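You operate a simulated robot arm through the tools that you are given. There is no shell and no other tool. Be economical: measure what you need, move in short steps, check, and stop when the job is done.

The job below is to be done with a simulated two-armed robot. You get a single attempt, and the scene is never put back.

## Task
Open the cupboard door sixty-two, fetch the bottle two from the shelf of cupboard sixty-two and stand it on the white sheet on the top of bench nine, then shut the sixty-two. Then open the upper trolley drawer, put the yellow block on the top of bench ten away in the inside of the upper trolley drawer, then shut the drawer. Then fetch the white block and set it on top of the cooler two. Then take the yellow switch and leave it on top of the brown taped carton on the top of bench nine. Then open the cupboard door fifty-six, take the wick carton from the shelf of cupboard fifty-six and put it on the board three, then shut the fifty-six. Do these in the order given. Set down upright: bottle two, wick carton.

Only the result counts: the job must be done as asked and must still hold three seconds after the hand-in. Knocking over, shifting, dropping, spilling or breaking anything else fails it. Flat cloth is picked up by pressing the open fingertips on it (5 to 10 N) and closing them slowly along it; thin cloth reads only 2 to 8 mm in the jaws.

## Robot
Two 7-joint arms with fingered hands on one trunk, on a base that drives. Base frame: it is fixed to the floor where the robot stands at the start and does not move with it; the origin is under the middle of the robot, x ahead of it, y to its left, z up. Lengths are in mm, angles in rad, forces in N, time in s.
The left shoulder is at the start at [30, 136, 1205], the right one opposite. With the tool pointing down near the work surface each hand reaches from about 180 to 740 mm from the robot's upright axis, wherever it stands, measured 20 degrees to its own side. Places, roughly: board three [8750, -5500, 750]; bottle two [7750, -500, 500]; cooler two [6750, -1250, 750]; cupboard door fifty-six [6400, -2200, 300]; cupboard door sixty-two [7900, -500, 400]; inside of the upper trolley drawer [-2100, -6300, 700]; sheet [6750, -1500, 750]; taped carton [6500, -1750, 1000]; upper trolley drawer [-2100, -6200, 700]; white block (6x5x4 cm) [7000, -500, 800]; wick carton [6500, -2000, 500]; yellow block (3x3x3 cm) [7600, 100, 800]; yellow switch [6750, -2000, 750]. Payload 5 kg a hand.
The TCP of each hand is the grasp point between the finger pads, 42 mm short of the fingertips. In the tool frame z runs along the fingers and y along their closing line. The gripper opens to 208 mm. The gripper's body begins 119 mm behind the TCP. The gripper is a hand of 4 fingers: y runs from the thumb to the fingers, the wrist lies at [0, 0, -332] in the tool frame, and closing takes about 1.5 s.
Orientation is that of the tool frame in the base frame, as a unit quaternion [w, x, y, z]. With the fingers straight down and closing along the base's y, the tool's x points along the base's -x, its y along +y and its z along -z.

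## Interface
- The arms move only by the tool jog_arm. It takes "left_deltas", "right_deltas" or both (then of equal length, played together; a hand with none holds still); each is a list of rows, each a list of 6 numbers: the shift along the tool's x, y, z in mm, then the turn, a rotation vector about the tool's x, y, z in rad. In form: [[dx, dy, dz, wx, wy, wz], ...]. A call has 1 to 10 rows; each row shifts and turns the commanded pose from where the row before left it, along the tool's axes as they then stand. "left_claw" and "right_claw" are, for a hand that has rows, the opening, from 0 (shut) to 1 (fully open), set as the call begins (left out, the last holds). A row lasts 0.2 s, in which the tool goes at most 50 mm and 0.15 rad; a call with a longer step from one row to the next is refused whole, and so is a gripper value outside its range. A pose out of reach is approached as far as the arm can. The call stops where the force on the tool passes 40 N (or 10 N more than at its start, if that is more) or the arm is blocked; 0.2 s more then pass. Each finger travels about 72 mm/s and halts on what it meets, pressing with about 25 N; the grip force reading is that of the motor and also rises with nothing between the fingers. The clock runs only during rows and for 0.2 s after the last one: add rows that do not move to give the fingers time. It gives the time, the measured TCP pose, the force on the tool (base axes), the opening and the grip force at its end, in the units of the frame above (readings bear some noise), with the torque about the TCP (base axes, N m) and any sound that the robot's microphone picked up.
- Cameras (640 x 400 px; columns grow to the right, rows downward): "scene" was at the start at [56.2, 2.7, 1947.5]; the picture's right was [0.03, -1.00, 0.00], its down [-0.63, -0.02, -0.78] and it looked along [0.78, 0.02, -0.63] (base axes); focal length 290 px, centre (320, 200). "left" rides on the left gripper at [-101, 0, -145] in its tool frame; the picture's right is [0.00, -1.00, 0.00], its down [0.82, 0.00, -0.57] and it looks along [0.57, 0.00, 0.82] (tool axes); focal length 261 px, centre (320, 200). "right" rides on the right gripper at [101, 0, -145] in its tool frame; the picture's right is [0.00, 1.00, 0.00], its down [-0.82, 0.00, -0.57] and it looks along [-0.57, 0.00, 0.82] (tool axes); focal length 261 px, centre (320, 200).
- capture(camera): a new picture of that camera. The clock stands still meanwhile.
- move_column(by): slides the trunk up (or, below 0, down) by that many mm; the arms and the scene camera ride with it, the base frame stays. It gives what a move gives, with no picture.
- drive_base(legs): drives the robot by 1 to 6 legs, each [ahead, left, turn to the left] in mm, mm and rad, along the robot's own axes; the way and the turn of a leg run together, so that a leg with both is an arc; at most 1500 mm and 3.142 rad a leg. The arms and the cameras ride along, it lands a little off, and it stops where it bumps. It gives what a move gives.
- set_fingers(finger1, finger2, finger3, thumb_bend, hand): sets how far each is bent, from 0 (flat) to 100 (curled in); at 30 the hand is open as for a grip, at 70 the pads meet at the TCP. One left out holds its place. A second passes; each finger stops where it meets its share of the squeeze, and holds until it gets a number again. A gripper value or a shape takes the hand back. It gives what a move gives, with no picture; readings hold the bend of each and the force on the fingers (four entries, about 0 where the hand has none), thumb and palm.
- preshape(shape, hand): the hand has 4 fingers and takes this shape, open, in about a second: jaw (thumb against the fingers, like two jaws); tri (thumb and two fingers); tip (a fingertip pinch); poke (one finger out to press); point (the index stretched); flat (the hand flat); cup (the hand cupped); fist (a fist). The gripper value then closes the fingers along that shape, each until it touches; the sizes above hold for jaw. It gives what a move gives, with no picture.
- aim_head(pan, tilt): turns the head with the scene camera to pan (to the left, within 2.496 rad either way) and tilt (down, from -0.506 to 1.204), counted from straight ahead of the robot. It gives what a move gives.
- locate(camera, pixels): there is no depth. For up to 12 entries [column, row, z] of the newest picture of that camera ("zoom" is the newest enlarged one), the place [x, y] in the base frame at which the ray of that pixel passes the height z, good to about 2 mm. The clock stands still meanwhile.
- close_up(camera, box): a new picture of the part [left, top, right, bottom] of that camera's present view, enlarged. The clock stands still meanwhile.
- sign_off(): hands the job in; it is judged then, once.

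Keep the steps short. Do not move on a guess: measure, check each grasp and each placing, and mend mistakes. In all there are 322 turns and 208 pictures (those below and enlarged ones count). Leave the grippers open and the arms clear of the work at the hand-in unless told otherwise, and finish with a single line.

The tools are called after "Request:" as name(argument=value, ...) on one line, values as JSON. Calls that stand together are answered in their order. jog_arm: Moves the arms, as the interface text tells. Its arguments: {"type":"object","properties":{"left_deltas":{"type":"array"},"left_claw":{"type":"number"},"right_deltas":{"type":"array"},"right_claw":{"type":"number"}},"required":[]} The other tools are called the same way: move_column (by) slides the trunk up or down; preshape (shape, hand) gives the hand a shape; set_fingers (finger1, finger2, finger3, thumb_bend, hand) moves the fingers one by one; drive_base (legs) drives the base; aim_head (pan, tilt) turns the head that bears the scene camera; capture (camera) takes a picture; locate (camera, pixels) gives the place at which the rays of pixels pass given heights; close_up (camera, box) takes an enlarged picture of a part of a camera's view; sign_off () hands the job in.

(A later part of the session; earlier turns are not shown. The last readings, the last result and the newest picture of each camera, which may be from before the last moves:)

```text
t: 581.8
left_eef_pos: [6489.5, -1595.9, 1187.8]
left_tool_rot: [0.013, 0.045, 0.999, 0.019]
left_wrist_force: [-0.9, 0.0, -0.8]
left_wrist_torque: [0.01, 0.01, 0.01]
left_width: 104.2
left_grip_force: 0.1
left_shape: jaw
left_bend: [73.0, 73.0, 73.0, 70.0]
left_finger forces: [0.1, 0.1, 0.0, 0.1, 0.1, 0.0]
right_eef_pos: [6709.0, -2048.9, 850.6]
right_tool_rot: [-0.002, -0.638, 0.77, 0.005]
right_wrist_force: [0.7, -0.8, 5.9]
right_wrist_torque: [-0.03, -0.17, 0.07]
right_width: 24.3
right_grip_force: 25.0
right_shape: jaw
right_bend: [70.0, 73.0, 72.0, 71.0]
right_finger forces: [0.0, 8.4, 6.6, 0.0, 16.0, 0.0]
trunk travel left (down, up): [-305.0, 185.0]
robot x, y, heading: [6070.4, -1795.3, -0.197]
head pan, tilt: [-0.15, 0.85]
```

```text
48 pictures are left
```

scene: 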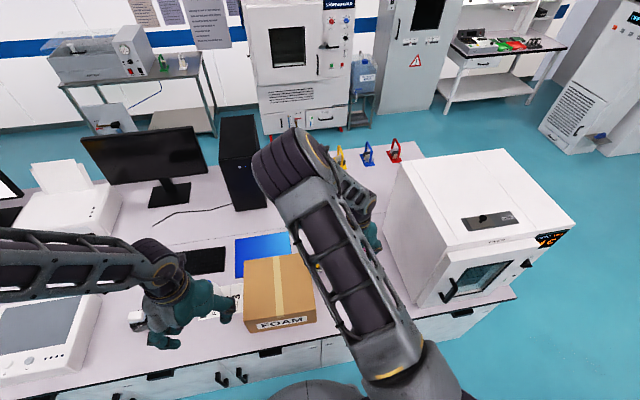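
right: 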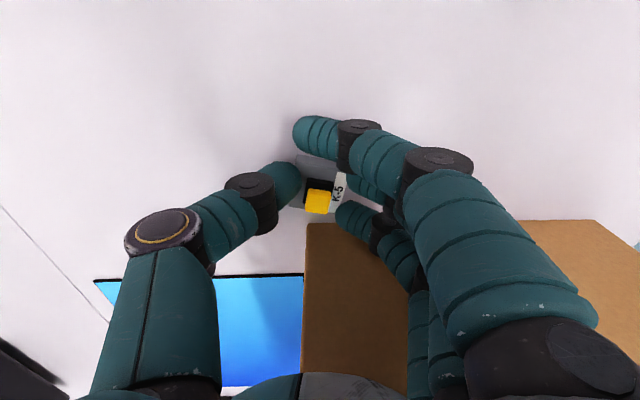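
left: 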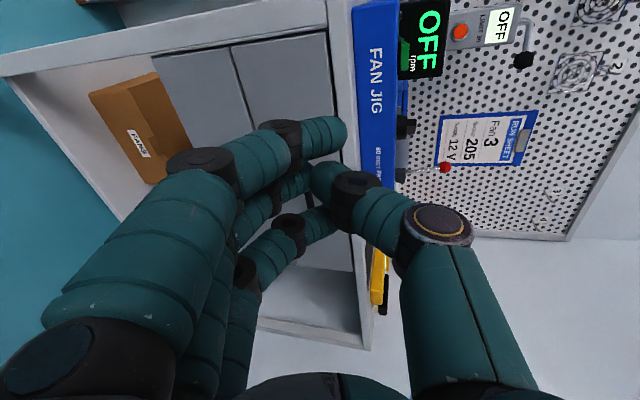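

Firm on the switch. Lift with the column, then move over the carton top.

Request:
move_column(by=180)

Request:
jog_arm(right_deltas=[[-5, 0, -30, 0, 0, 0], [-35, 20, 0, 0, 0, 0], [-35, 21, 0, 0, 0, 0], [-36, 21, 0, 0, 0, 0], [-36, 21, 0, 0, 0, 0], [-36, 21, 0, 0, 0, 0], [0, 0, 0, 0, 0, 0]])

Request:
capture(camera="right")

Request:
capture(camera="scene")

```text
t: 583.8
left_eef_pos: [6489.4, -1596.4, 1366.2]
left_tool_rot: [0.014, 0.046, 0.999, 0.019]
left_wrist_force: [-0.2, -0.3, -0.8]
left_wrist_torque: [-0.06, -0.02, -0.01]
left_width: 104.2
left_grip_force: 0.1
left_shape: jaw
left_bend: [73.0, 73.0, 73.0, 70.0]
left_finger forces: [0.0, 0.0, 0.0, 0.1, 0.0, 0.0]
right_eef_pos: [6709.1, -2049.3, 1028.6]
right_tool_rot: [-0.003, -0.637, 0.771, 0.006]
right_wrist_force: [0.8, 0.3, -0.8]
right_wrist_torque: [0.0, 0.01, -0.01]
right_width: 20.3
right_grip_force: 24.7
right_shape: jaw
right_bend: [70.0, 73.0, 72.0, 71.0]
right_finger forces: [0.1, 4.6, 4.4, 0.0, 8.8, 0.1]
trunk travel left (down, up): [-485.0, 5.0]
robot x, y, heading: [6069.3, -1797.6, -0.199]
head pan, tilt: [-0.15, 0.85]
```

```text
t: 585.4
left_eef_pos: [6490.4, -1597.9, 1366.7]
left_tool_rot: [0.013, 0.046, 0.999, 0.022]
left_wrist_force: [0.9, -1.0, 1.0]
left_wrist_torque: [0.06, 0.05, 0.02]
left_width: 104.5
left_grip_force: 0.0
left_shape: jaw
left_bend: [73.0, 73.0, 73.0, 70.0]
left_finger forces: [0.0, 0.0, 0.0, 0.0, 0.1, 0.0]
right_eef_pos: [6641.8, -1851.7, 1063.4]
right_tool_rot: [-0.003, -0.637, 0.77, 0.006]
right_wrist_force: [-0.7, -0.1, -0.8]
right_wrist_torque: [0.08, 0.01, 0.01]
right_width: 19.7
right_grip_force: 24.9
right_shape: jaw
right_bend: [70.0, 73.0, 72.0, 71.0]
right_finger forces: [0.1, 4.5, 4.3, 0.1, 8.9, 0.0]
trunk travel left (down, up): [-485.0, 5.0]
robot x, y, heading: [6074.4, -1797.2, -0.2]
head pan, tilt: [-0.15, 0.85]
```

```text
47 pictures are left
```

right: 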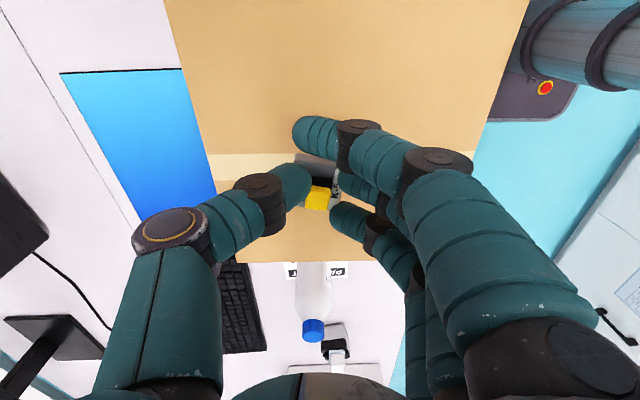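

```text
46 pictures are left
```

scene: 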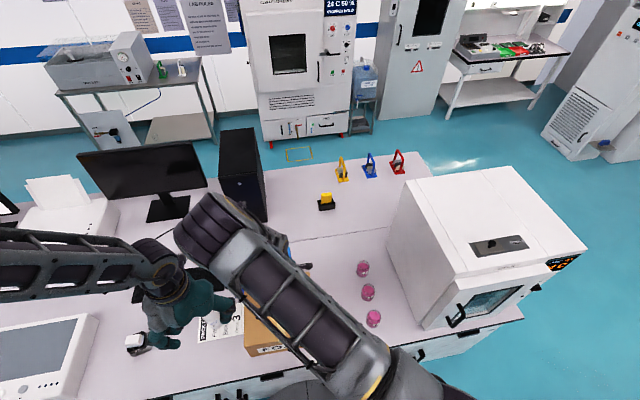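

Over the carton's middle. Lower to contact.

Request:
jog_arm(right_deltas=[[0, 0, 20, 0, 0, 0], [0, 0, 20, 0, 0, 0], [0, 0, 4, 0, 0, 0], [0, 0, 3, 0, 0, 0], [0, 0, 0, 0, 0, 0]])

Request:
jog_arm(right_deltas=[[0, 0, 3, 0, 0, 0], [0, 0, 0, 0, 0, 0]])

```text
t: 586.6
left_eef_pos: [6489.2, -1596.5, 1366.1]
left_tool_rot: [0.014, 0.046, 0.999, 0.019]
left_wrist_force: [0.2, 0.0, -1.1]
left_wrist_torque: [0.01, -0.01, -0.02]
left_width: 104.2
left_grip_force: 0.1
left_shape: jaw
left_bend: [73.0, 73.0, 73.0, 70.0]
left_finger forces: [0.0, 0.0, 0.0, 0.0, 0.0, 0.1]
right_eef_pos: [6640.6, -1851.1, 1014.8]
right_tool_rot: [-0.004, -0.637, 0.771, 0.006]
right_wrist_force: [-0.4, 0.0, 0.4]
right_wrist_torque: [0.0, 0.04, 0.01]
right_width: 19.5
right_grip_force: 24.8
right_shape: jaw
right_bend: [70.0, 73.0, 72.0, 71.0]
right_finger forces: [0.0, 5.0, 4.4, 0.0, 8.8, 0.1]
trunk travel left (down, up): [-485.0, 5.0]
robot x, y, heading: [6068.3, -1796.8, -0.203]
head pan, tilt: [-0.15, 0.85]
```

```text
t: 587.2
left_eef_pos: [6488.8, -1596.2, 1368.4]
left_tool_rot: [0.013, 0.047, 0.999, 0.019]
left_wrist_force: [0.0, 0.3, 0.1]
left_wrist_torque: [-0.03, 0.04, 0.03]
left_width: 104.3
left_grip_force: 0.0
left_shape: jaw
left_bend: [73.0, 73.0, 73.0, 70.0]
left_finger forces: [0.0, 0.0, 0.1, 0.1, 0.0, 0.1]
right_eef_pos: [6640.6, -1849.7, 1014.1]
right_tool_rot: [-0.001, -0.638, 0.77, 0.005]
right_wrist_force: [-2.9, -0.8, 26.8]
right_wrist_torque: [0.22, 0.47, 0.01]
right_width: 20.6
right_grip_force: 24.8
right_shape: jaw
right_bend: [70.0, 74.0, 73.0, 71.0]
right_finger forces: [0.0, 19.9, 9.0, 0.0, 15.9, 0.0]
trunk travel left (down, up): [-485.0, 5.0]
robot x, y, heading: [6068.9, -1801.1, -0.196]
head pan, tilt: [-0.15, 0.85]
```

Contact at z≈1014. Release, then lift.

Request:
jog_arm(right_deltas=[[0, 0, -2, 0, 0, 0], [0, 0, 0, 0, 0, 0], [0, 0, 0, 0, 0, 0], [0, 0, 0, 0, 0, 0], [0, 0, 0, 0, 0, 0]], right_claw=0.45)

Request:
jog_arm(right_deltas=[[0, 0, -15, 0, 0, 0], [0, 0, -35, 0, 0, 0], [0, 0, -35, 0, 0, 0], [0, 0, -20, 0, 0, 0]])

Request:
capture(camera="right")

```text
t: 588.4
left_eef_pos: [6489.6, -1596.4, 1366.8]
left_tool_rot: [0.013, 0.046, 0.999, 0.02]
left_wrist_force: [1.2, 1.0, 0.7]
left_wrist_torque: [-0.01, -0.02, -0.01]
left_width: 104.2
left_grip_force: 0.1
left_shape: jaw
left_bend: [73.0, 73.0, 73.0, 70.0]
left_finger forces: [0.0, 0.0, 0.0, 0.1, 0.0, 0.1]
right_eef_pos: [6641.3, -1850.8, 1013.8]
right_tool_rot: [-0.003, -0.638, 0.77, 0.006]
right_wrist_force: [-0.1, 0.9, 0.8]
right_wrist_torque: [0.02, -0.04, -0.03]
right_width: 92.5
right_grip_force: 0.0
right_shape: jaw
right_bend: [73.0, 73.0, 73.0, 70.0]
right_finger forces: [0.0, 0.0, 0.0, 0.0, 0.1, 0.0]
trunk travel left (down, up): [-485.0, 5.0]
robot x, y, heading: [6066.8, -1798.9, -0.2]
head pan, tilt: [-0.15, 0.85]
```

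```text
t: 589.4
left_eef_pos: [6488.4, -1596.1, 1367.3]
left_tool_rot: [0.014, 0.046, 0.999, 0.02]
left_wrist_force: [-0.2, 0.9, -0.3]
left_wrist_torque: [0.01, -0.03, -0.01]
left_width: 104.2
left_grip_force: 0.0
left_shape: jaw
left_bend: [73.0, 73.0, 73.0, 70.0]
left_finger forces: [0.0, 0.1, 0.0, 0.1, 0.0, 0.0]
right_eef_pos: [6643.3, -1851.1, 1119.8]
right_tool_rot: [-0.003, -0.637, 0.771, 0.006]
right_wrist_force: [-0.5, 0.4, 0.1]
right_wrist_torque: [0.01, -0.03, -0.04]
right_width: 93.1
right_grip_force: 0.1
right_shape: jaw
right_bend: [73.0, 73.0, 73.0, 70.0]
right_finger forces: [0.0, 0.0, 0.0, 0.0, 0.1, 0.1]
trunk travel left (down, up): [-485.0, 5.0]
robot x, y, heading: [6072.4, -1797.8, -0.197]
head pan, tilt: [-0.15, 0.85]
```

```text
45 pictures are left
```

right: 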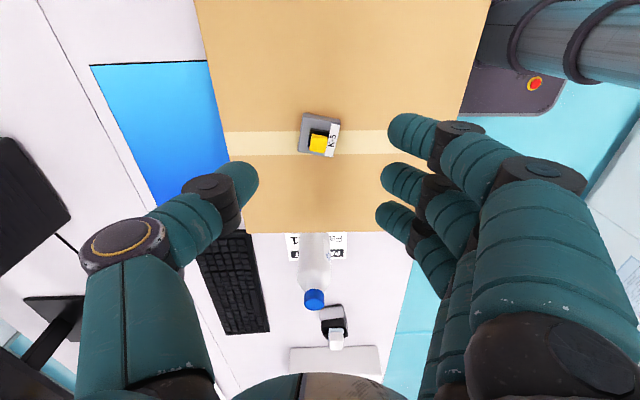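

Switch is on the carton. Yaw the hand back and step back to see the doors for 56.

Request:
jog_arm(right_deltas=[[15, 0, 0, 0, 0, 0.148], [0, 30, 0, 0, 0, 0.148], [0, 30, 0, 0, 0, 0.148], [0, 0, 0, 0, 0, 0.148], [0, 0, 0, 0, 0, 0.148], [0, 0, 0, 0, 0, 0.148], [0, 0, 0, 0, 0, 0.148], [0, 0, 0, 0, 0, 0.148], [0, 0, 0, 0, 0, 0.148], [0, 0, 0, 0, 0, 0.148]])

Request:
drive_base(legs=[[-300, -100, 0]])

Request:
aim_head(pan=0.1, tilt=0.95)

Request:
capture(camera="scene")

```text
t: 591.6
left_eef_pos: [6488.4, -1597.5, 1367.3]
left_tool_rot: [0.014, 0.045, 0.999, 0.019]
left_wrist_force: [0.3, -0.7, -0.7]
left_wrist_torque: [-0.01, 0.03, -0.02]
left_width: 104.0
left_grip_force: 0.0
left_shape: jaw
left_bend: [73.0, 73.0, 73.0, 70.0]
left_finger forces: [0.0, 0.0, 0.0, 0.0, 0.0, 0.0]
right_eef_pos: [6584.0, -1842.6, 1119.4]
right_tool_rot: [-0.006, 0.05, 0.999, 0.003]
right_wrist_force: [0.0, 0.4, -1.9]
right_wrist_torque: [-0.03, 0.01, -0.01]
right_width: 93.3
right_grip_force: 0.0
right_shape: jaw
right_bend: [73.0, 73.0, 73.0, 70.0]
right_finger forces: [0.0, 0.0, 0.1, 0.0, 0.0, 0.0]
trunk travel left (down, up): [-485.0, 5.0]
robot x, y, heading: [6069.5, -1798.1, -0.199]
head pan, tilt: [-0.15, 0.85]
```

```text
t: 593.7
left_eef_pos: [6173.5, -1634.6, 1366.6]
left_tool_rot: [0.013, 0.048, 0.999, 0.02]
left_wrist_force: [-0.2, -0.1, 0.2]
left_wrist_torque: [0.02, -0.01, 0.0]
left_width: 104.2
left_grip_force: 0.0
left_shape: jaw
left_bend: [73.0, 73.0, 73.0, 70.0]
left_finger forces: [0.0, 0.0, 0.0, 0.1, 0.0, 0.0]
right_eef_pos: [6266.2, -1880.3, 1119.9]
right_tool_rot: [-0.006, 0.051, 0.999, 0.003]
right_wrist_force: [-0.6, 0.3, 0.6]
right_wrist_torque: [0.0, -0.01, -0.02]
right_width: 93.2
right_grip_force: 0.0
right_shape: jaw
right_bend: [73.0, 73.0, 73.0, 70.0]
right_finger forces: [0.0, 0.1, 0.0, 0.1, 0.0, 0.0]
trunk travel left (down, up): [-485.0, 5.0]
robot x, y, heading: [5751.5, -1834.4, -0.204]
head pan, tilt: [-0.15, 0.85]
```

```text
t: 594.5
left_eef_pos: [6172.4, -1635.7, 1366.3]
left_tool_rot: [0.013, 0.049, 0.999, 0.019]
left_wrist_force: [-0.7, 0.0, 0.5]
left_wrist_torque: [0.04, -0.04, -0.03]
left_width: 104.2
left_grip_force: 0.1
left_shape: jaw
left_bend: [73.0, 73.0, 73.0, 70.0]
left_finger forces: [0.0, 0.0, 0.1, 0.1, 0.0, 0.1]
right_eef_pos: [6265.9, -1881.3, 1119.5]
right_tool_rot: [-0.007, 0.051, 0.999, 0.002]
right_wrist_force: [0.2, 0.1, 0.0]
right_wrist_torque: [0.01, -0.03, -0.03]
right_width: 93.2
right_grip_force: 0.0
right_shape: jaw
right_bend: [73.0, 73.0, 73.0, 70.0]
right_finger forces: [0.0, 0.0, 0.0, 0.0, 0.0, 0.0]
trunk travel left (down, up): [-485.0, 5.0]
robot x, y, heading: [5749.6, -1837.7, -0.201]
head pan, tilt: [0.099, 0.949]
```

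```text
44 pictures are left
```

scene: 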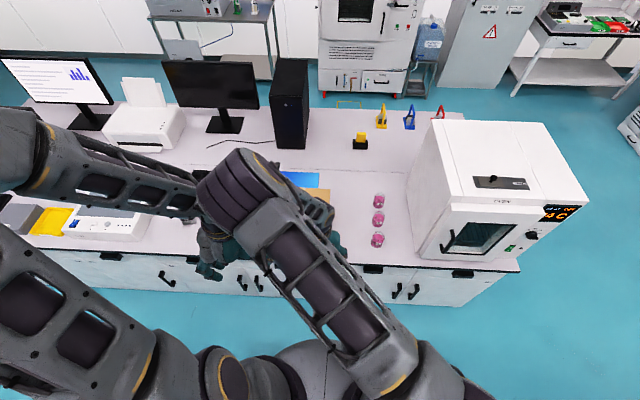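

Request:
close_up(camera="scene", box=[340, 245, 530, 315])

Request:
locate(camera="scene", pixels=[[397, 290, 500], [415, 290, 500], [240, 283, 500], [258, 284, 500], [373, 269, 700], [462, 273, 700]])

```text
3.37 times, centred on (435, 280) of scene
```

zoom: 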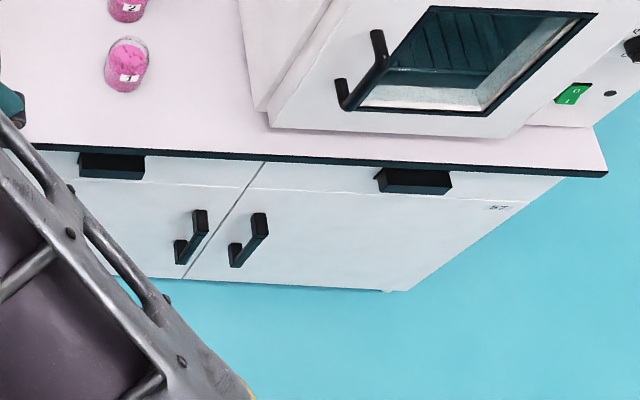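

```text
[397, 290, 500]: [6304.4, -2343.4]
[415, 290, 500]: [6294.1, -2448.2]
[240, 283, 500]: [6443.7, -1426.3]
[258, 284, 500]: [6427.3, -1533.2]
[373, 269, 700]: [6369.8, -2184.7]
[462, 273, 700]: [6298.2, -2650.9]
```

Rightmost door is 57, so 56 is its left neighbour with handle near (6304,-2343). Take up the pulling position.

Request:
locate(camera="scene", pixels=[[395.3, 283.5, 520], [395.3, 283.5, 560], [395.3, 283.5, 600], [390, 298, 380], [390, 298, 420], [380, 275, 620], [388, 303, 100], [410, 268, 800]])

Request:
drive_base(legs=[[-60, -174, 0.023]])

Request:
jog_arm(right_deltas=[[0, -40, 0, 0, 0, 0], [0, -40, 0, 0, 0, 0], [0, -40, 0, 0, 0, 0], [0, -40, 0, 0, 0, 0], [0, -40, 0, 0, 0, 0], [0, -40, 0, 0, 0, 0], [0, -30, 0, 0, 0, 0]], right_claw=0.35)

Request:
move_column(by=-400)

Request:
capture(camera="right")

```text
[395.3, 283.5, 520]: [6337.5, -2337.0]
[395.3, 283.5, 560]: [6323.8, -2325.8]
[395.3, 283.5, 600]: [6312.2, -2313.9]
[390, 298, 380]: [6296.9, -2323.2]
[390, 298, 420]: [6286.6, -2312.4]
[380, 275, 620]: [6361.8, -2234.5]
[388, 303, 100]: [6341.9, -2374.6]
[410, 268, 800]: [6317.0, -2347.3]
```

```text
t: 596.0
left_eef_pos: [6077.9, -1785.6, 1366.8]
left_tool_rot: [0.013, 0.04, 0.999, 0.02]
left_wrist_force: [0.6, 0.0, 0.7]
left_wrist_torque: [0.04, 0.03, 0.01]
left_width: 104.1
left_grip_force: 0.1
left_shape: jaw
left_bend: [73.0, 73.0, 73.0, 70.0]
left_finger forces: [0.0, 0.0, 0.1, 0.1, 0.1, 0.0]
right_eef_pos: [6175.8, -2027.4, 1118.8]
right_tool_rot: [-0.007, 0.041, 0.999, 0.003]
right_wrist_force: [-0.9, -0.1, 0.8]
right_wrist_torque: [-0.05, -0.01, -0.02]
right_width: 93.5
right_grip_force: 0.0
right_shape: jaw
right_bend: [73.0, 73.0, 73.0, 70.0]
right_finger forces: [0.1, 0.0, 0.0, 0.0, 0.0, 0.0]
trunk travel left (down, up): [-485.0, 5.0]
robot x, y, heading: [5663.3, -1990.1, -0.183]
head pan, tilt: [0.099, 0.949]
```

```text
t: 597.6
left_eef_pos: [6077.7, -1786.7, 1367.3]
left_tool_rot: [0.013, 0.038, 0.999, 0.02]
left_wrist_force: [-1.2, -0.7, -0.5]
left_wrist_torque: [0.07, 0.03, -0.01]
left_width: 104.1
left_grip_force: 0.1
left_shape: jaw
left_bend: [73.0, 73.0, 73.0, 70.0]
left_finger forces: [0.1, 0.0, 0.0, 0.1, 0.1, 0.0]
right_eef_pos: [6153.1, -2299.8, 1118.0]
right_tool_rot: [-0.006, 0.041, 0.999, 0.004]
right_wrist_force: [0.3, 0.2, -0.9]
right_wrist_torque: [0.05, 0.05, 0.02]
right_width: 73.4
right_grip_force: 0.0
right_shape: jaw
right_bend: [73.0, 73.0, 73.0, 70.0]
right_finger forces: [0.1, 0.0, 0.0, 0.0, 0.0, 0.0]
trunk travel left (down, up): [-485.0, 5.0]
robot x, y, heading: [5660.8, -1995.3, -0.18]
head pan, tilt: [0.099, 0.949]
```

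```text
t: 601.4
left_eef_pos: [6076.5, -1785.8, 967.5]
left_tool_rot: [0.013, 0.039, 0.999, 0.019]
left_wrist_force: [-0.4, 0.2, 0.4]
left_wrist_torque: [0.02, -0.02, -0.06]
left_width: 104.1
left_grip_force: 0.0
left_shape: jaw
left_bend: [73.0, 73.0, 73.0, 70.0]
left_finger forces: [0.1, 0.0, 0.0, 0.1, 0.0, 0.1]
right_eef_pos: [6153.2, -2299.4, 717.8]
right_tool_rot: [-0.007, 0.042, 0.999, 0.003]
right_wrist_force: [0.4, -0.7, -0.3]
right_wrist_torque: [-0.02, 0.02, 0.02]
right_width: 73.3
right_grip_force: 0.0
right_shape: jaw
right_bend: [73.0, 73.0, 73.0, 70.0]
right_finger forces: [0.0, 0.1, 0.0, 0.0, 0.0, 0.0]
trunk travel left (down, up): [-85.0, 405.0]
robot x, y, heading: [5659.1, -1992.9, -0.18]
head pan, tilt: [0.099, 0.949]
```

```text
42 pictures are left
```

right: 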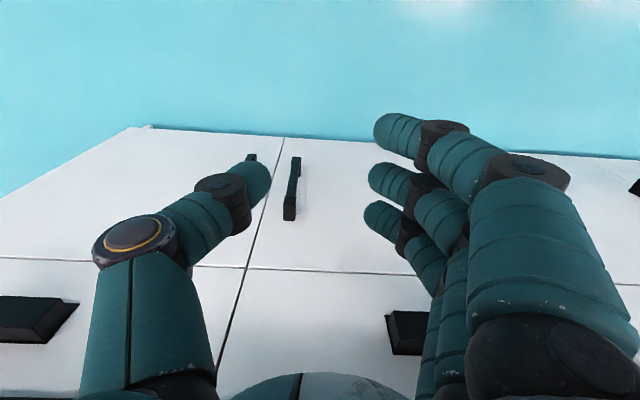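

Request:
locate(camera="right", pixels=[[290, 215, 480], [290, 215, 520], [290, 215, 560], [296, 160, 340], [296, 160, 380], [296, 160, 300], [250, 268, 620], [284, 140, 100]])

```text
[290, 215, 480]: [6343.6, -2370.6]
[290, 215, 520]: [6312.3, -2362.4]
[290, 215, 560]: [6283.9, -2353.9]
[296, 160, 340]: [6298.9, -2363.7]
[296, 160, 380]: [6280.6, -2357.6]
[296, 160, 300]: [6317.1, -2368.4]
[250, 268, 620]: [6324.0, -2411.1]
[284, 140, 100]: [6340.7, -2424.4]
```

Bar ≈ (6300,-2360), z 340–535. Lower 80 and turn the hand to point forward.

Request:
move_column(by=-80)

Request:
jog_arm(right_deltas=[[-5.5, -3, 17, 0, -0.145, 0], [-3, -3, 17.6, 0, -0.145, 0], [-0.5, -3, 17.9, 0, -0.145, 0], [2, -3, 17.7, 0, -0.145, 0], [4.5, -3, 17.3, 0, -0.145, 0], [7, -3, 16.4, 0, -0.145, 0], [9.3, -3, 15.3, 0, -0.145, 0], [11.3, -3, 13.8, 0, -0.145, 0], [13.2, -3, 12, 0, -0.145, 0], [14.8, -3, 10, 0, -0.145, 0]])

Request:
capture(camera="right")

```text
t: 602.6
left_eef_pos: [6077.8, -1785.7, 887.2]
left_tool_rot: [0.013, 0.039, 0.999, 0.02]
left_wrist_force: [0.1, -0.9, -0.1]
left_wrist_torque: [0.02, -0.02, -0.01]
left_width: 104.2
left_grip_force: 0.0
left_shape: jaw
left_bend: [73.0, 73.0, 73.0, 70.0]
left_finger forces: [0.0, 0.1, 0.0, 0.0, 0.0, 0.1]
right_eef_pos: [6152.9, -2299.0, 639.5]
right_tool_rot: [-0.006, 0.041, 0.999, 0.003]
right_wrist_force: [0.6, -0.5, -0.2]
right_wrist_torque: [-0.01, -0.01, -0.02]
right_width: 73.4
right_grip_force: 0.0
right_shape: jaw
right_bend: [73.0, 73.0, 73.0, 70.0]
right_finger forces: [0.0, 0.0, 0.0, 0.1, 0.0, 0.1]
trunk travel left (down, up): [-5.0, 485.0]
robot x, y, heading: [5663.8, -1993.7, -0.185]
head pan, tilt: [0.099, 0.949]
```

```text
t: 604.8
left_eef_pos: [6077.8, -1785.5, 887.3]
left_tool_rot: [0.013, 0.039, 0.999, 0.02]
left_wrist_force: [-0.1, 0.2, 0.1]
left_wrist_torque: [0.01, -0.01, -0.01]
left_width: 104.1
left_grip_force: 0.2
left_shape: jaw
left_bend: [73.0, 73.0, 73.0, 70.0]
left_finger forces: [0.1, 0.0, 0.1, 0.1, 0.1, 0.0]
right_eef_pos: [6206.6, -2332.4, 469.5]
right_tool_rot: [0.66, 0.033, 0.75, -0.026]
right_wrist_force: [1.3, -0.3, 0.0]
right_wrist_torque: [0.01, 0.07, 0.0]
right_width: 72.7
right_grip_force: 0.1
right_shape: jaw
right_bend: [73.0, 73.0, 74.0, 70.0]
right_finger forces: [0.1, 0.0, 0.1, 0.1, 0.1, 0.0]
trunk travel left (down, up): [-5.0, 485.0]
robot x, y, heading: [5662.3, -1995.6, -0.188]
head pan, tilt: [0.099, 0.949]
```

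```text
41 pictures are left
```

right: 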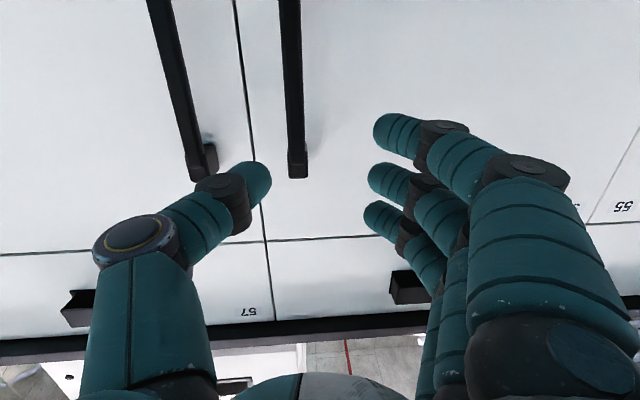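

Request:
close_up(camera="right", box=[540, 180, 640, 240])

Request:
close_up(camera="right", box=[200, 285, 300, 335])

```text
6.40 times, centred on (590, 210) of right
```

zoom: 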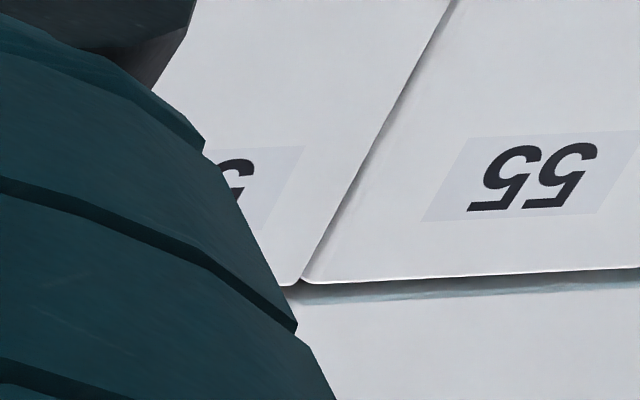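

```text
6.40 times, centred on (250, 310) of right
```

zoom: 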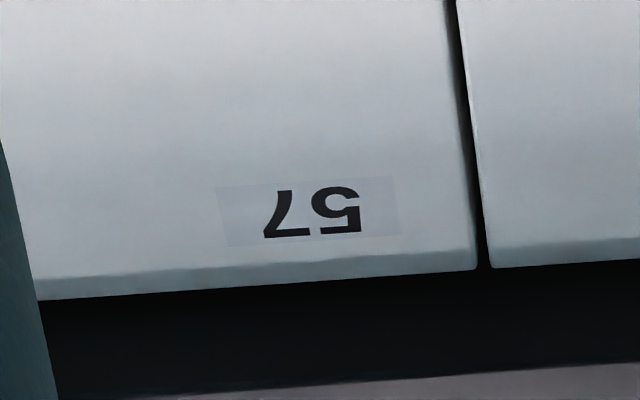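

Confirmed: this is 56 (between 55 and 57). Level the hand, centre on the bar and check.

Request:
jog_arm(right_deltas=[[10, -4, 0, 0.048, -0.06, 0], [10, -4, 0, 0.047, -0.06, 0], [0, 0, 15, 0, 0, 0], [0, 0, 15, 0, 0, 0], [0, 0, 10, 0, 0, 0], [0, 0, 0, 0, 0, 0]])

Request:
capture(camera="right")

```text
t: 606.2
left_eef_pos: [6077.6, -1786.0, 887.6]
left_tool_rot: [0.013, 0.039, 0.999, 0.02]
left_wrist_force: [0.7, 0.3, 0.0]
left_wrist_torque: [-0.01, 0.01, 0.0]
left_width: 104.0
left_grip_force: 0.1
left_shape: jaw
left_bend: [73.0, 73.0, 73.0, 70.0]
left_finger forces: [0.1, 0.1, 0.0, 0.0, 0.0, 0.1]
right_eef_pos: [6241.5, -2347.7, 448.8]
right_tool_rot: [0.701, 0.062, 0.708, -0.062]
right_wrist_force: [-0.7, 0.2, 0.0]
right_wrist_torque: [0.02, -0.01, 0.03]
right_width: 72.6
right_grip_force: 0.1
right_shape: jaw
right_bend: [73.0, 73.0, 74.0, 70.0]
right_finger forces: [0.1, 0.0, 0.0, 0.0, 0.0, 0.0]
trunk travel left (down, up): [-5.0, 485.0]
robot x, y, heading: [5659.4, -1989.4, -0.188]
head pan, tilt: [0.099, 0.949]
```

```text
38 pictures are left
```

right: 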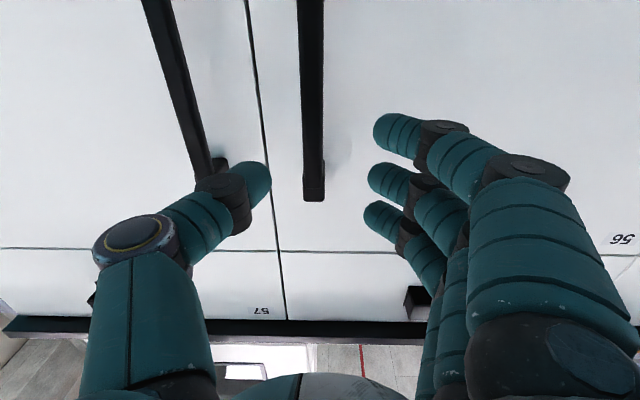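

Bar top is near z 490; lower 40 mm, advance and close.

Request:
jog_arm(right_deltas=[[20, -2, 0, 0, 0, 0], [20, -2, 0, 0, 0, 0], [0, 0, 15, 0, 0, 0], [0, 0, 15, 0, 0, 0], [0, 0, 12, 0, 0, 0], [0, 0, 0, 0, 0, 0]])

Request:
jog_arm(right_deltas=[[0, 0, 0, 0, 0, 0], [0, 0, 0, 0, 0, 0], [0, 0, 0, 0, 0, 0], [0, 0, 0, 0, 0, 0], [0, 0, 0, 0, 0, 0]], right_claw=0)

Request:
capture(camera="right")

```text
t: 607.6
left_eef_pos: [6077.4, -1785.9, 887.5]
left_tool_rot: [0.013, 0.039, 0.999, 0.02]
left_wrist_force: [-0.5, -0.5, -0.1]
left_wrist_torque: [-0.01, -0.04, 0.04]
left_width: 104.3
left_grip_force: 0.1
left_shape: jaw
left_bend: [73.0, 73.0, 73.0, 70.0]
left_finger forces: [0.0, 0.0, 0.0, 0.1, 0.0, 0.0]
right_eef_pos: [6282.0, -2359.2, 406.4]
right_tool_rot: [0.7, 0.063, 0.709, -0.063]
right_wrist_force: [-0.3, 0.4, 0.2]
right_wrist_torque: [0.01, 0.0, 0.0]
right_width: 72.8
right_grip_force: 0.1
right_shape: jaw
right_bend: [73.0, 73.0, 74.0, 70.0]
right_finger forces: [0.0, 0.0, 0.0, 0.1, 0.1, 0.1]
trunk travel left (down, up): [-5.0, 485.0]
robot x, y, heading: [5659.9, -1989.8, -0.182]
head pan, tilt: [0.099, 0.949]
```

```text
t: 608.8
left_eef_pos: [6077.2, -1785.8, 885.9]
left_tool_rot: [0.013, 0.04, 0.999, 0.02]
left_wrist_force: [0.4, 0.7, -0.5]
left_wrist_torque: [0.02, 0.03, 0.04]
left_width: 103.8
left_grip_force: 0.0
left_shape: jaw
left_bend: [73.0, 73.0, 73.0, 70.0]
left_finger forces: [0.0, 0.1, 0.0, 0.0, 0.1, 0.1]
right_eef_pos: [6282.2, -2358.9, 406.2]
right_tool_rot: [0.7, 0.061, 0.708, -0.062]
right_wrist_force: [0.5, 0.9, -0.6]
right_wrist_torque: [0.01, -0.01, 0.14]
right_width: 13.4
right_grip_force: 24.8
right_shape: jaw
right_bend: [71.0, 71.0, 71.0, 70.0]
right_finger forces: [7.6, 7.4, 7.6, 0.1, 21.4, 0.0]
trunk travel left (down, up): [-5.0, 485.0]
robot x, y, heading: [5661.1, -1993.7, -0.184]
head pan, tilt: [0.099, 0.949]
```

```text
37 pictures are left
```

right: 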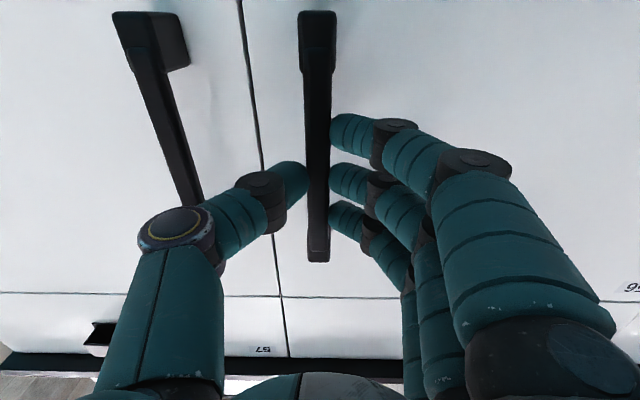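

Gripped well. Pull along the arc.

Request:
jog_arm(right_deltas=[[0, 4, -33, 0.08, 0, 0], [0, 5, -33, 0.08, 0, 0], [0, 5, -33, 0.08, 0, 0], [0, 5, -33, 0.08, 0, 0], [0, 5, -33, 0.08, 0, 0], [0, 0, 0, 0, 0, 0]])

```text
t: 609.7
left_eef_pos: [6077.8, -1782.9, 888.0]
left_tool_rot: [0.013, 0.037, 0.999, 0.02]
left_wrist_force: [0.0, 0.7, -0.2]
left_wrist_torque: [0.02, -0.08, 0.0]
left_width: 104.1
left_grip_force: 0.1
left_shape: jaw
left_bend: [73.0, 73.0, 73.0, 70.0]
left_finger forces: [0.0, 0.0, 0.1, 0.0, 0.0, 0.0]
right_eef_pos: [6193.1, -2325.8, 436.9]
right_tool_rot: [0.682, 0.151, 0.7, -0.148]
right_wrist_force: [7.7, 18.6, -10.8]
right_wrist_torque: [0.03, 0.34, 0.44]
right_width: 13.2
right_grip_force: 25.3
right_shape: jaw
right_bend: [64.0, 63.0, 63.0, 72.0]
right_finger forces: [12.3, 12.0, 11.9, 0.1, 22.2, 0.1]
right hand out of reach, approached as far as the arm can: row 3
trunk travel left (down, up): [-5.0, 485.0]
robot x, y, heading: [5662.1, -1988.0, -0.179]
head pan, tilt: [0.099, 0.949]
stopped in row 4 (right hand): the force on the tool passed its limit at 42 N (the readings are from after the stop); the commanded pose is now the measured one
```

Arm is at its near limit; use the base to pull back a little more.

Request:
drive_base(legs=[[-50, 14, 0]])

Request:
capture(camera="right")

```text
t: 610.8
left_eef_pos: [6030.0, -1758.1, 886.1]
left_tool_rot: [0.013, 0.037, 0.999, 0.019]
left_wrist_force: [-0.2, -0.7, -0.1]
left_wrist_torque: [-0.01, 0.02, 0.02]
left_width: 104.2
left_grip_force: 0.0
left_shape: jaw
left_bend: [73.0, 73.0, 73.0, 70.0]
left_finger forces: [0.0, 0.0, 0.0, 0.0, 0.1, 0.0]
right_eef_pos: [6146.3, -2300.7, 436.3]
right_tool_rot: [0.683, 0.149, 0.7, -0.144]
right_wrist_force: [4.3, 5.0, 1.7]
right_wrist_torque: [0.0, -0.05, -0.12]
right_width: 13.1
right_grip_force: 25.0
right_shape: jaw
right_bend: [64.0, 64.0, 64.0, 73.0]
right_finger forces: [10.3, 10.3, 10.3, 0.1, 30.3, 0.0]
trunk travel left (down, up): [-5.0, 485.0]
robot x, y, heading: [5615.1, -1970.7, -0.184]
head pan, tilt: [0.099, 0.949]
stopped in leg 1: the force on the tool passed its limit at 42 N (the readings are from after the stop); the commanded pose is now the measured one
```

```text
36 pictures are left
```

right: 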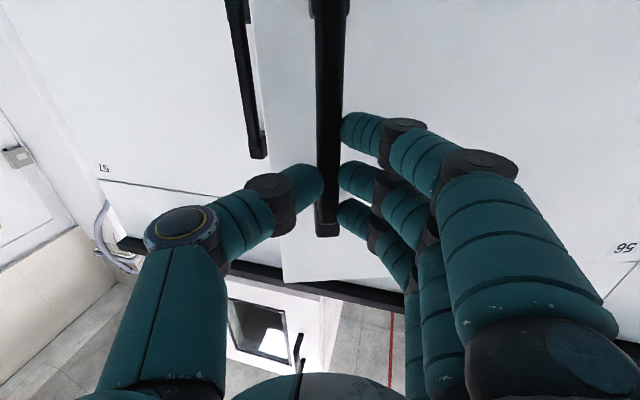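

Door ~0.36 rad open. Open the fingers, pitch the hand down while easing it off the bar.

Request:
jog_arm(right_deltas=[[0, 0, 0, 0, 0, 0], [0, 0, 0, 0, 0, 0], [0, 0, 0, 0, 0, 0], [0, 0, -5, 0, 0.12, 0], [0, 0, -6, 0, 0.12, 0], [0, 0, -6, 0, 0.12, 0], [0, 0, -6, 0, 0.12, 0], [0, 0, -15, 0, 0.12, 0], [0, 0, -20, 0, 0, 0], [0, 0, -20, 0, 0, 0]], right_claw=0.42)

Request:
capture(camera="right")

```text
t: 613.0
left_eef_pos: [6028.2, -1759.0, 886.7]
left_tool_rot: [0.012, 0.037, 0.999, 0.019]
left_wrist_force: [0.1, 0.4, 0.7]
left_wrist_torque: [-0.01, 0.02, -0.03]
left_width: 104.2
left_grip_force: 0.2
left_shape: jaw
left_bend: [73.0, 73.0, 73.0, 70.0]
left_finger forces: [0.1, 0.0, 0.0, 0.1, 0.0, 0.0]
right_eef_pos: [6083.3, -2275.3, 469.3]
right_tool_rot: [0.444, 0.187, 0.871, -0.095]
right_wrist_force: [-0.3, 0.1, 0.0]
right_wrist_torque: [0.01, 0.01, -0.02]
right_width: 86.9
right_grip_force: 0.0
right_shape: jaw
right_bend: [73.0, 73.0, 73.0, 70.0]
right_finger forces: [0.0, 0.0, 0.1, 0.0, 0.0, 0.0]
trunk travel left (down, up): [-5.0, 485.0]
robot x, y, heading: [5613.0, -1966.2, -0.183]
head pan, tilt: [0.099, 0.949]
```

```text
35 pictures are left
```

right: 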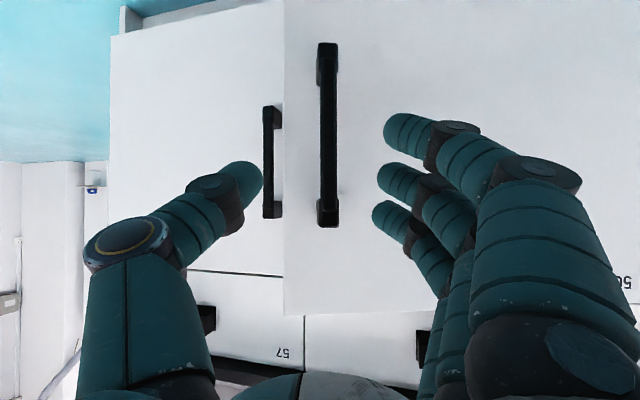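

Freed. Strafe right, turn the hand back to level and pointing slightly left, with straight fingers.

Request:
jog_arm(right_deltas=[[0, 0, -25, 0, 0, 0], [0, -30, -20, 0, 0, 0], [0, -40, 0, 0, 0, 0], [0, -40, 0, 0, 0, 0], [0, -40, 0, 0, 0, 0]])

Request:
drive_base(legs=[[0, -170, 0]])

Request:
set_fingers(hand="right", finger1=5, finger2=5, finger3=5, thumb_bend=90)

Request:
jog_arm(right_deltas=[[0, 0, 5, -0.08, -0.1, 0], [0, 0, 5, -0.08, -0.1, 0], [0, 0, 5, -0.08, -0.1, 0], [0, 0, 5, -0.08, -0.1, 0], [0, 0, 5, -0.08, -0.1, 0], [0, 0, 5, 0, -0.1, 0]])

Request:
capture(camera="right")

```text
t: 614.2
left_eef_pos: [6029.7, -1760.2, 886.6]
left_tool_rot: [0.013, 0.037, 0.999, 0.019]
left_wrist_force: [-0.6, 0.2, -0.7]
left_wrist_torque: [0.04, -0.03, -0.02]
left_width: 104.2
left_grip_force: 0.1
left_shape: jaw
left_bend: [73.0, 73.0, 73.0, 70.0]
left_finger forces: [0.0, 0.0, 0.0, 0.0, 0.0, 0.0]
right_eef_pos: [5989.3, -2394.8, 494.9]
right_tool_rot: [0.446, 0.187, 0.87, -0.094]
right_wrist_force: [-0.1, -0.6, -0.3]
right_wrist_torque: [-0.01, 0.01, 0.04]
right_width: 86.9
right_grip_force: 0.1
right_shape: jaw
right_bend: [73.0, 73.0, 73.0, 70.0]
right_finger forces: [0.0, 0.0, 0.0, 0.0, 0.1, 0.0]
trunk travel left (down, up): [-5.0, 485.0]
robot x, y, heading: [5613.3, -1970.2, -0.179]
head pan, tilt: [0.099, 0.949]
```

```text
t: 615.6
left_eef_pos: [5998.8, -1926.0, 887.1]
left_tool_rot: [0.014, 0.037, 0.999, 0.02]
left_wrist_force: [-0.7, -1.4, 0.7]
left_wrist_torque: [0.14, 0.0, 0.01]
left_width: 104.4
left_grip_force: 0.0
left_shape: jaw
left_bend: [73.0, 73.0, 73.0, 70.0]
left_finger forces: [0.0, 0.0, 0.1, 0.0, 0.1, 0.0]
right_eef_pos: [5958.3, -2561.0, 496.3]
right_tool_rot: [0.445, 0.187, 0.871, -0.095]
right_wrist_force: [-0.3, -0.6, 0.3]
right_wrist_torque: [0.05, -0.03, 0.11]
right_width: 87.2
right_grip_force: 0.1
right_shape: jaw
right_bend: [73.0, 73.0, 73.0, 70.0]
right_finger forces: [0.0, 0.0, 0.0, 0.0, 0.1, 0.1]
trunk travel left (down, up): [-5.0, 485.0]
robot x, y, heading: [5582.0, -2134.9, -0.183]
head pan, tilt: [0.099, 0.949]
```

```text
t: 616.6
left_eef_pos: [5999.2, -1925.3, 887.0]
left_tool_rot: [0.013, 0.038, 0.999, 0.019]
left_wrist_force: [-0.4, 0.4, 0.7]
left_wrist_torque: [0.02, 0.01, 0.04]
left_width: 104.0
left_grip_force: 0.0
left_shape: jaw
left_bend: [73.0, 73.0, 73.0, 70.0]
left_finger forces: [0.1, 0.0, 0.1, 0.0, 0.0, 0.0]
right_eef_pos: [5957.5, -2561.9, 496.2]
right_tool_rot: [0.446, 0.186, 0.87, -0.095]
right_wrist_force: [-0.1, -0.7, -0.8]
right_wrist_torque: [0.02, 0.0, 0.01]
right_width: 117.3
right_grip_force: 0.1
right_shape: fingers
right_bend: [5.0, 5.0, 5.0, 90.0]
right_finger forces: [0.0, 0.0, 0.1, 0.0, 0.1, 0.1]
trunk travel left (down, up): [-5.0, 485.0]
robot x, y, heading: [5581.1, -2135.2, -0.177]
head pan, tilt: [0.099, 0.949]
```

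```text
t: 618.0
left_eef_pos: [5998.4, -1924.8, 886.9]
left_tool_rot: [0.013, 0.037, 0.999, 0.019]
left_wrist_force: [-0.3, 2.0, -0.9]
left_wrist_torque: [-0.1, 0.0, -0.01]
left_width: 104.2
left_grip_force: 0.0
left_shape: jaw
left_bend: [73.0, 73.0, 73.0, 70.0]
left_finger forces: [0.0, 0.0, 0.1, 0.1, 0.1, 0.0]
right_eef_pos: [6070.4, -2585.9, 434.1]
right_tool_rot: [0.71, 0.066, 0.7, 0.033]
right_wrist_force: [1.0, 0.1, 0.3]
right_wrist_torque: [0.04, 0.05, -0.02]
right_width: 117.5
right_grip_force: 0.1
right_shape: fingers
right_bend: [5.0, 5.0, 5.0, 90.0]
right_finger forces: [0.0, 0.0, 0.2, 0.0, 0.0, 0.0]
right hand out of reach, approached as far as the arm can: row 3, 4, 5
trunk travel left (down, up): [-5.0, 485.0]
robot x, y, heading: [5584.3, -2133.8, -0.18]
head pan, tilt: [0.099, 0.949]
```

```text
34 pictures are left
```

right: 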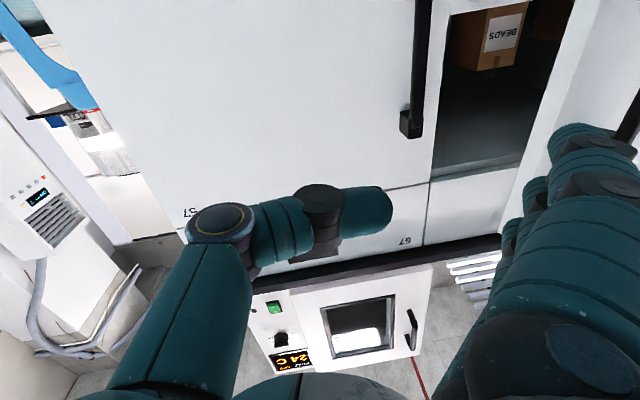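

Inside I see cartons (BEADS and another). Advance the straight fingers behind the door edge and sweep left.

Request:
jog_arm(right_deltas=[[0, 0, 30, 0, 0, 0], [0, 0, 30, 0, 0, 0], [0, 0, 25, 0, 0, 0], [4, 30, 0, 0, 0, 0], [4, 30, 0, 0, 0, 0], [4, 30, 0, 0, 0, 0], [4, 30, -5, 0, 0, 0], [4, 30, -8, 0, 0, 0], [4, 30, -10, 0, 0, 0]])

Request:
capture(camera="right")

```text
t: 620.0
left_eef_pos: [5998.8, -1925.3, 886.5]
left_tool_rot: [0.013, 0.037, 0.999, 0.02]
left_wrist_force: [-0.1, -0.3, -0.1]
left_wrist_torque: [-0.04, 0.02, 0.02]
left_width: 104.1
left_grip_force: 0.1
left_shape: jaw
left_bend: [73.0, 73.0, 73.0, 70.0]
left_finger forces: [0.0, 0.0, 0.0, 0.1, 0.0, 0.0]
right_eef_pos: [6146.1, -2409.8, 436.3]
right_tool_rot: [0.709, 0.067, 0.701, 0.032]
right_wrist_force: [0.5, 0.1, 0.2]
right_wrist_torque: [-0.03, 0.05, -0.01]
right_width: 117.4
right_grip_force: 0.0
right_shape: fingers
right_bend: [5.0, 5.0, 5.0, 90.0]
right_finger forces: [0.1, 0.0, 0.1, 0.0, 0.1, 0.0]
trunk travel left (down, up): [-5.0, 485.0]
robot x, y, heading: [5584.2, -2137.1, -0.183]
head pan, tilt: [0.099, 0.949]
```

```text
33 pictures are left
```

right: 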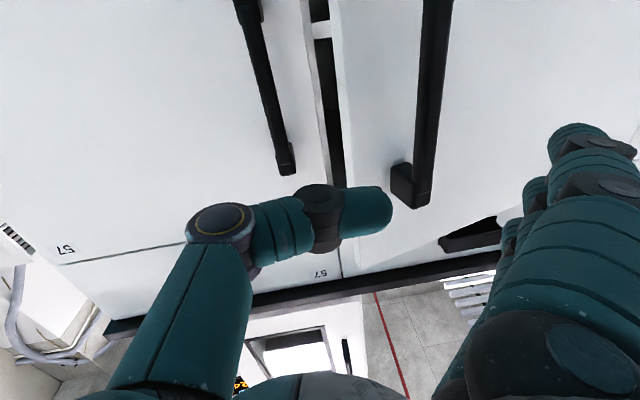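

The fingers stayed outside and nudged the door nearly shut. Retry: re-grip the handle with a pitched-down hand, which can pull closer to the body.

Request:
jog_arm(right_deltas=[[0, -20, -40, 0, 0, 0], [0, 0, -40, 0, 0, 0]])

Request:
preshape(shape="jaw", hand="right")

Request:
jog_arm(right_deltas=[[0, 20, 0, 0.065, 0, -0.07], [0, 20, 0, 0.065, 0, -0.07], [-5, 20, 0, 0, 0.12, 0], [-5, 10, 0, 0, 0.12, 0], [-5, 0, 0, 0, 0.12, 0], [-5, 0, 0, 0, 0.1, 0], [0, 0, 0, 0, 0, 0]], right_claw=0.38)

Request:
capture(camera="right")

```text
t: 620.6
left_eef_pos: [5998.3, -1925.2, 886.5]
left_tool_rot: [0.013, 0.037, 0.999, 0.02]
left_wrist_force: [-0.3, 0.0, 0.0]
left_wrist_torque: [-0.05, -0.08, 0.01]
left_width: 104.0
left_grip_force: 0.1
left_shape: jaw
left_bend: [73.0, 73.0, 73.0, 70.0]
left_finger forces: [0.0, 0.1, 0.0, 0.0, 0.1, 0.1]
right_eef_pos: [6063.0, -2423.8, 433.8]
right_tool_rot: [0.71, 0.069, 0.7, 0.031]
right_wrist_force: [1.0, -0.7, 0.2]
right_wrist_torque: [0.02, 0.04, 0.01]
right_width: 117.4
right_grip_force: 0.1
right_shape: fingers
right_bend: [5.0, 5.0, 5.0, 90.0]
right_finger forces: [0.0, 0.0, 0.1, 0.0, 0.0, 0.1]
trunk travel left (down, up): [-5.0, 485.0]
robot x, y, heading: [5581.6, -2135.3, -0.183]
head pan, tilt: [0.099, 0.949]
```

```text
t: 621.5
left_eef_pos: [5999.2, -1925.8, 887.6]
left_tool_rot: [0.013, 0.037, 0.999, 0.02]
left_wrist_force: [0.0, -0.9, 0.6]
left_wrist_torque: [-0.02, -0.02, 0.0]
left_width: 104.1
left_grip_force: 0.1
left_shape: jaw
left_bend: [73.0, 73.0, 73.0, 70.0]
left_finger forces: [0.0, 0.0, 0.1, 0.1, 0.1, 0.0]
right_eef_pos: [6064.0, -2423.4, 433.2]
right_tool_rot: [0.709, 0.067, 0.701, 0.032]
right_wrist_force: [0.1, -0.5, -0.4]
right_wrist_torque: [-0.03, 0.01, 0.03]
right_width: 207.5
right_grip_force: 0.1
right_shape: jaw
right_bend: [30.0, 30.0, 30.0, 30.0]
right_finger forces: [0.1, 0.0, 0.0, 0.0, 0.0, 0.0]
trunk travel left (down, up): [-5.0, 485.0]
robot x, y, heading: [5582.6, -2133.4, -0.183]
head pan, tilt: [0.099, 0.949]
```

```text
t: 623.1
left_eef_pos: [5998.7, -1924.8, 887.7]
left_tool_rot: [0.013, 0.037, 0.999, 0.02]
left_wrist_force: [0.3, -0.4, -0.3]
left_wrist_torque: [-0.02, 0.02, -0.01]
left_width: 104.0
left_grip_force: 0.0
left_shape: jaw
left_bend: [73.0, 73.0, 73.0, 70.0]
left_finger forces: [0.0, 0.0, 0.0, 0.0, 0.0, 0.0]
right_eef_pos: [6075.5, -2359.2, 464.5]
right_tool_rot: [0.524, 0.077, 0.847, -0.047]
right_wrist_force: [0.5, 0.6, -0.1]
right_wrist_torque: [0.0, 0.02, 0.01]
right_width: 79.6
right_grip_force: 0.1
right_shape: jaw
right_bend: [73.0, 73.0, 73.0, 70.0]
right_finger forces: [0.1, 0.1, 0.0, 0.1, 0.0, 0.0]
right hand out of reach, approached as far as the arm can: row 2
trunk travel left (down, up): [-5.0, 485.0]
robot x, y, heading: [5581.7, -2133.3, -0.183]
head pan, tilt: [0.099, 0.949]
```

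```text
32 pictures are left
```

right: 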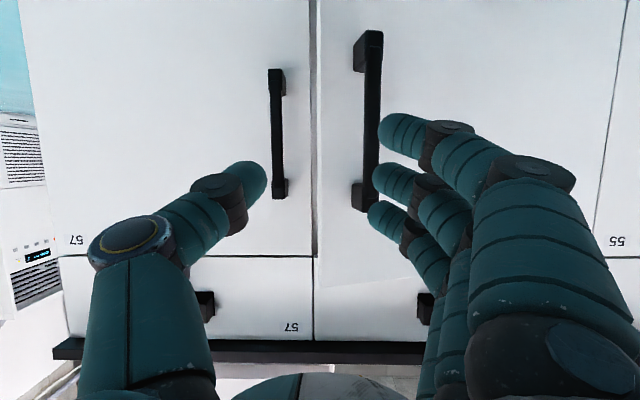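

Request:
locate(camera="right", pixels=[[362, 200, 480], [362, 200, 500], [372, 45, 290], [372, 45, 310], [368, 125, 390], [368, 125, 400]])

```text
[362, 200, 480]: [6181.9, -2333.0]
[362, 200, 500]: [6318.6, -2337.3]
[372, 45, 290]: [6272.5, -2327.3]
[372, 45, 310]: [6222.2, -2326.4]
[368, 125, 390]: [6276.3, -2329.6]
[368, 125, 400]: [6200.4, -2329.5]
```

Request:
jog_arm(right_deltas=[[0, 32, 0, 0, 0, 0], [0, 33, 0, 0, 0, 0], [-7.4, 0, 35, 0, 0, 0], [-7.4, 0, 35, 0, 0, 0], [-7.4, 0, 35, 0, 0, 0], [-7.4, 0, 35, 0, 0, 0], [-7.4, 0, 33, 0, 0, 0], [0, 0, 0, 0, 0, 0]])

Request:
jog_arm(right_deltas=[[0, 0, 0, 0, 0, 0], [0, 0, 0, 0, 0, 0], [0, 0, 0, 0, 0, 0], [0, 0, 0, 0, 0, 0], [0, 0, 0, 0, 0, 0]], right_claw=0)

Request:
capture(camera="right")

```text
t: 624.9
left_eef_pos: [6000.4, -1924.7, 888.0]
left_tool_rot: [0.013, 0.037, 0.999, 0.02]
left_wrist_force: [-0.2, 0.1, -0.2]
left_wrist_torque: [-0.01, -0.02, -0.01]
left_width: 104.2
left_grip_force: 0.0
left_shape: jaw
left_bend: [73.0, 73.0, 73.0, 70.0]
left_finger forces: [0.0, 0.0, 0.0, 0.0, 0.0, 0.1]
right_eef_pos: [6251.9, -2327.4, 419.9]
right_tool_rot: [0.525, 0.077, 0.847, -0.047]
right_wrist_force: [-0.3, -0.1, 0.0]
right_wrist_torque: [-0.04, 0.01, -0.02]
right_width: 79.5
right_grip_force: 0.1
right_shape: jaw
right_bend: [73.0, 73.0, 74.0, 70.0]
right_finger forces: [0.0, 0.0, 0.0, 0.0, 0.0, 0.0]
trunk travel left (down, up): [-5.0, 485.0]
robot x, y, heading: [5581.4, -2136.6, -0.184]
head pan, tilt: [0.099, 0.949]
```

```text
t: 626.1
left_eef_pos: [5999.4, -1926.1, 887.0]
left_tool_rot: [0.014, 0.037, 0.999, 0.02]
left_wrist_force: [1.1, -1.1, 0.1]
left_wrist_torque: [0.03, 0.0, 0.0]
left_width: 104.2
left_grip_force: 0.0
left_shape: jaw
left_bend: [73.0, 73.0, 73.0, 70.0]
left_finger forces: [0.0, 0.0, 0.0, 0.1, 0.0, 0.1]
right_eef_pos: [6253.5, -2328.5, 419.0]
right_tool_rot: [0.525, 0.078, 0.846, -0.047]
right_wrist_force: [-1.0, 0.0, 1.0]
right_wrist_torque: [-0.02, -0.04, -0.01]
right_width: 0.2
right_grip_force: 25.0
right_shape: jaw
right_bend: [70.0, 70.0, 70.0, 70.0]
right_finger forces: [0.0, 0.0, 0.0, 0.1, 0.0, 0.0]
trunk travel left (down, up): [-5.0, 485.0]
robot x, y, heading: [5580.3, -2133.8, -0.174]
head pan, tilt: [0.099, 0.949]
```

```text
31 pictures are left
```

right: 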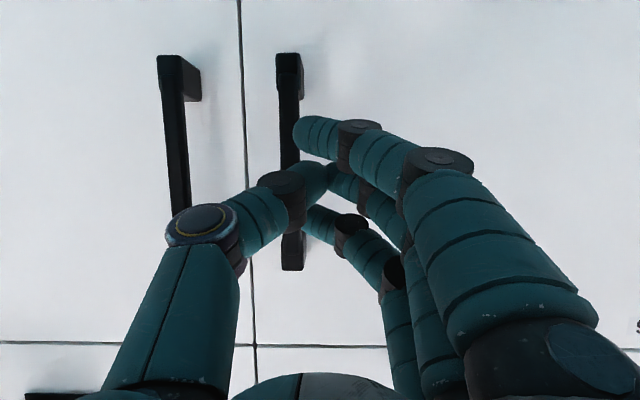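

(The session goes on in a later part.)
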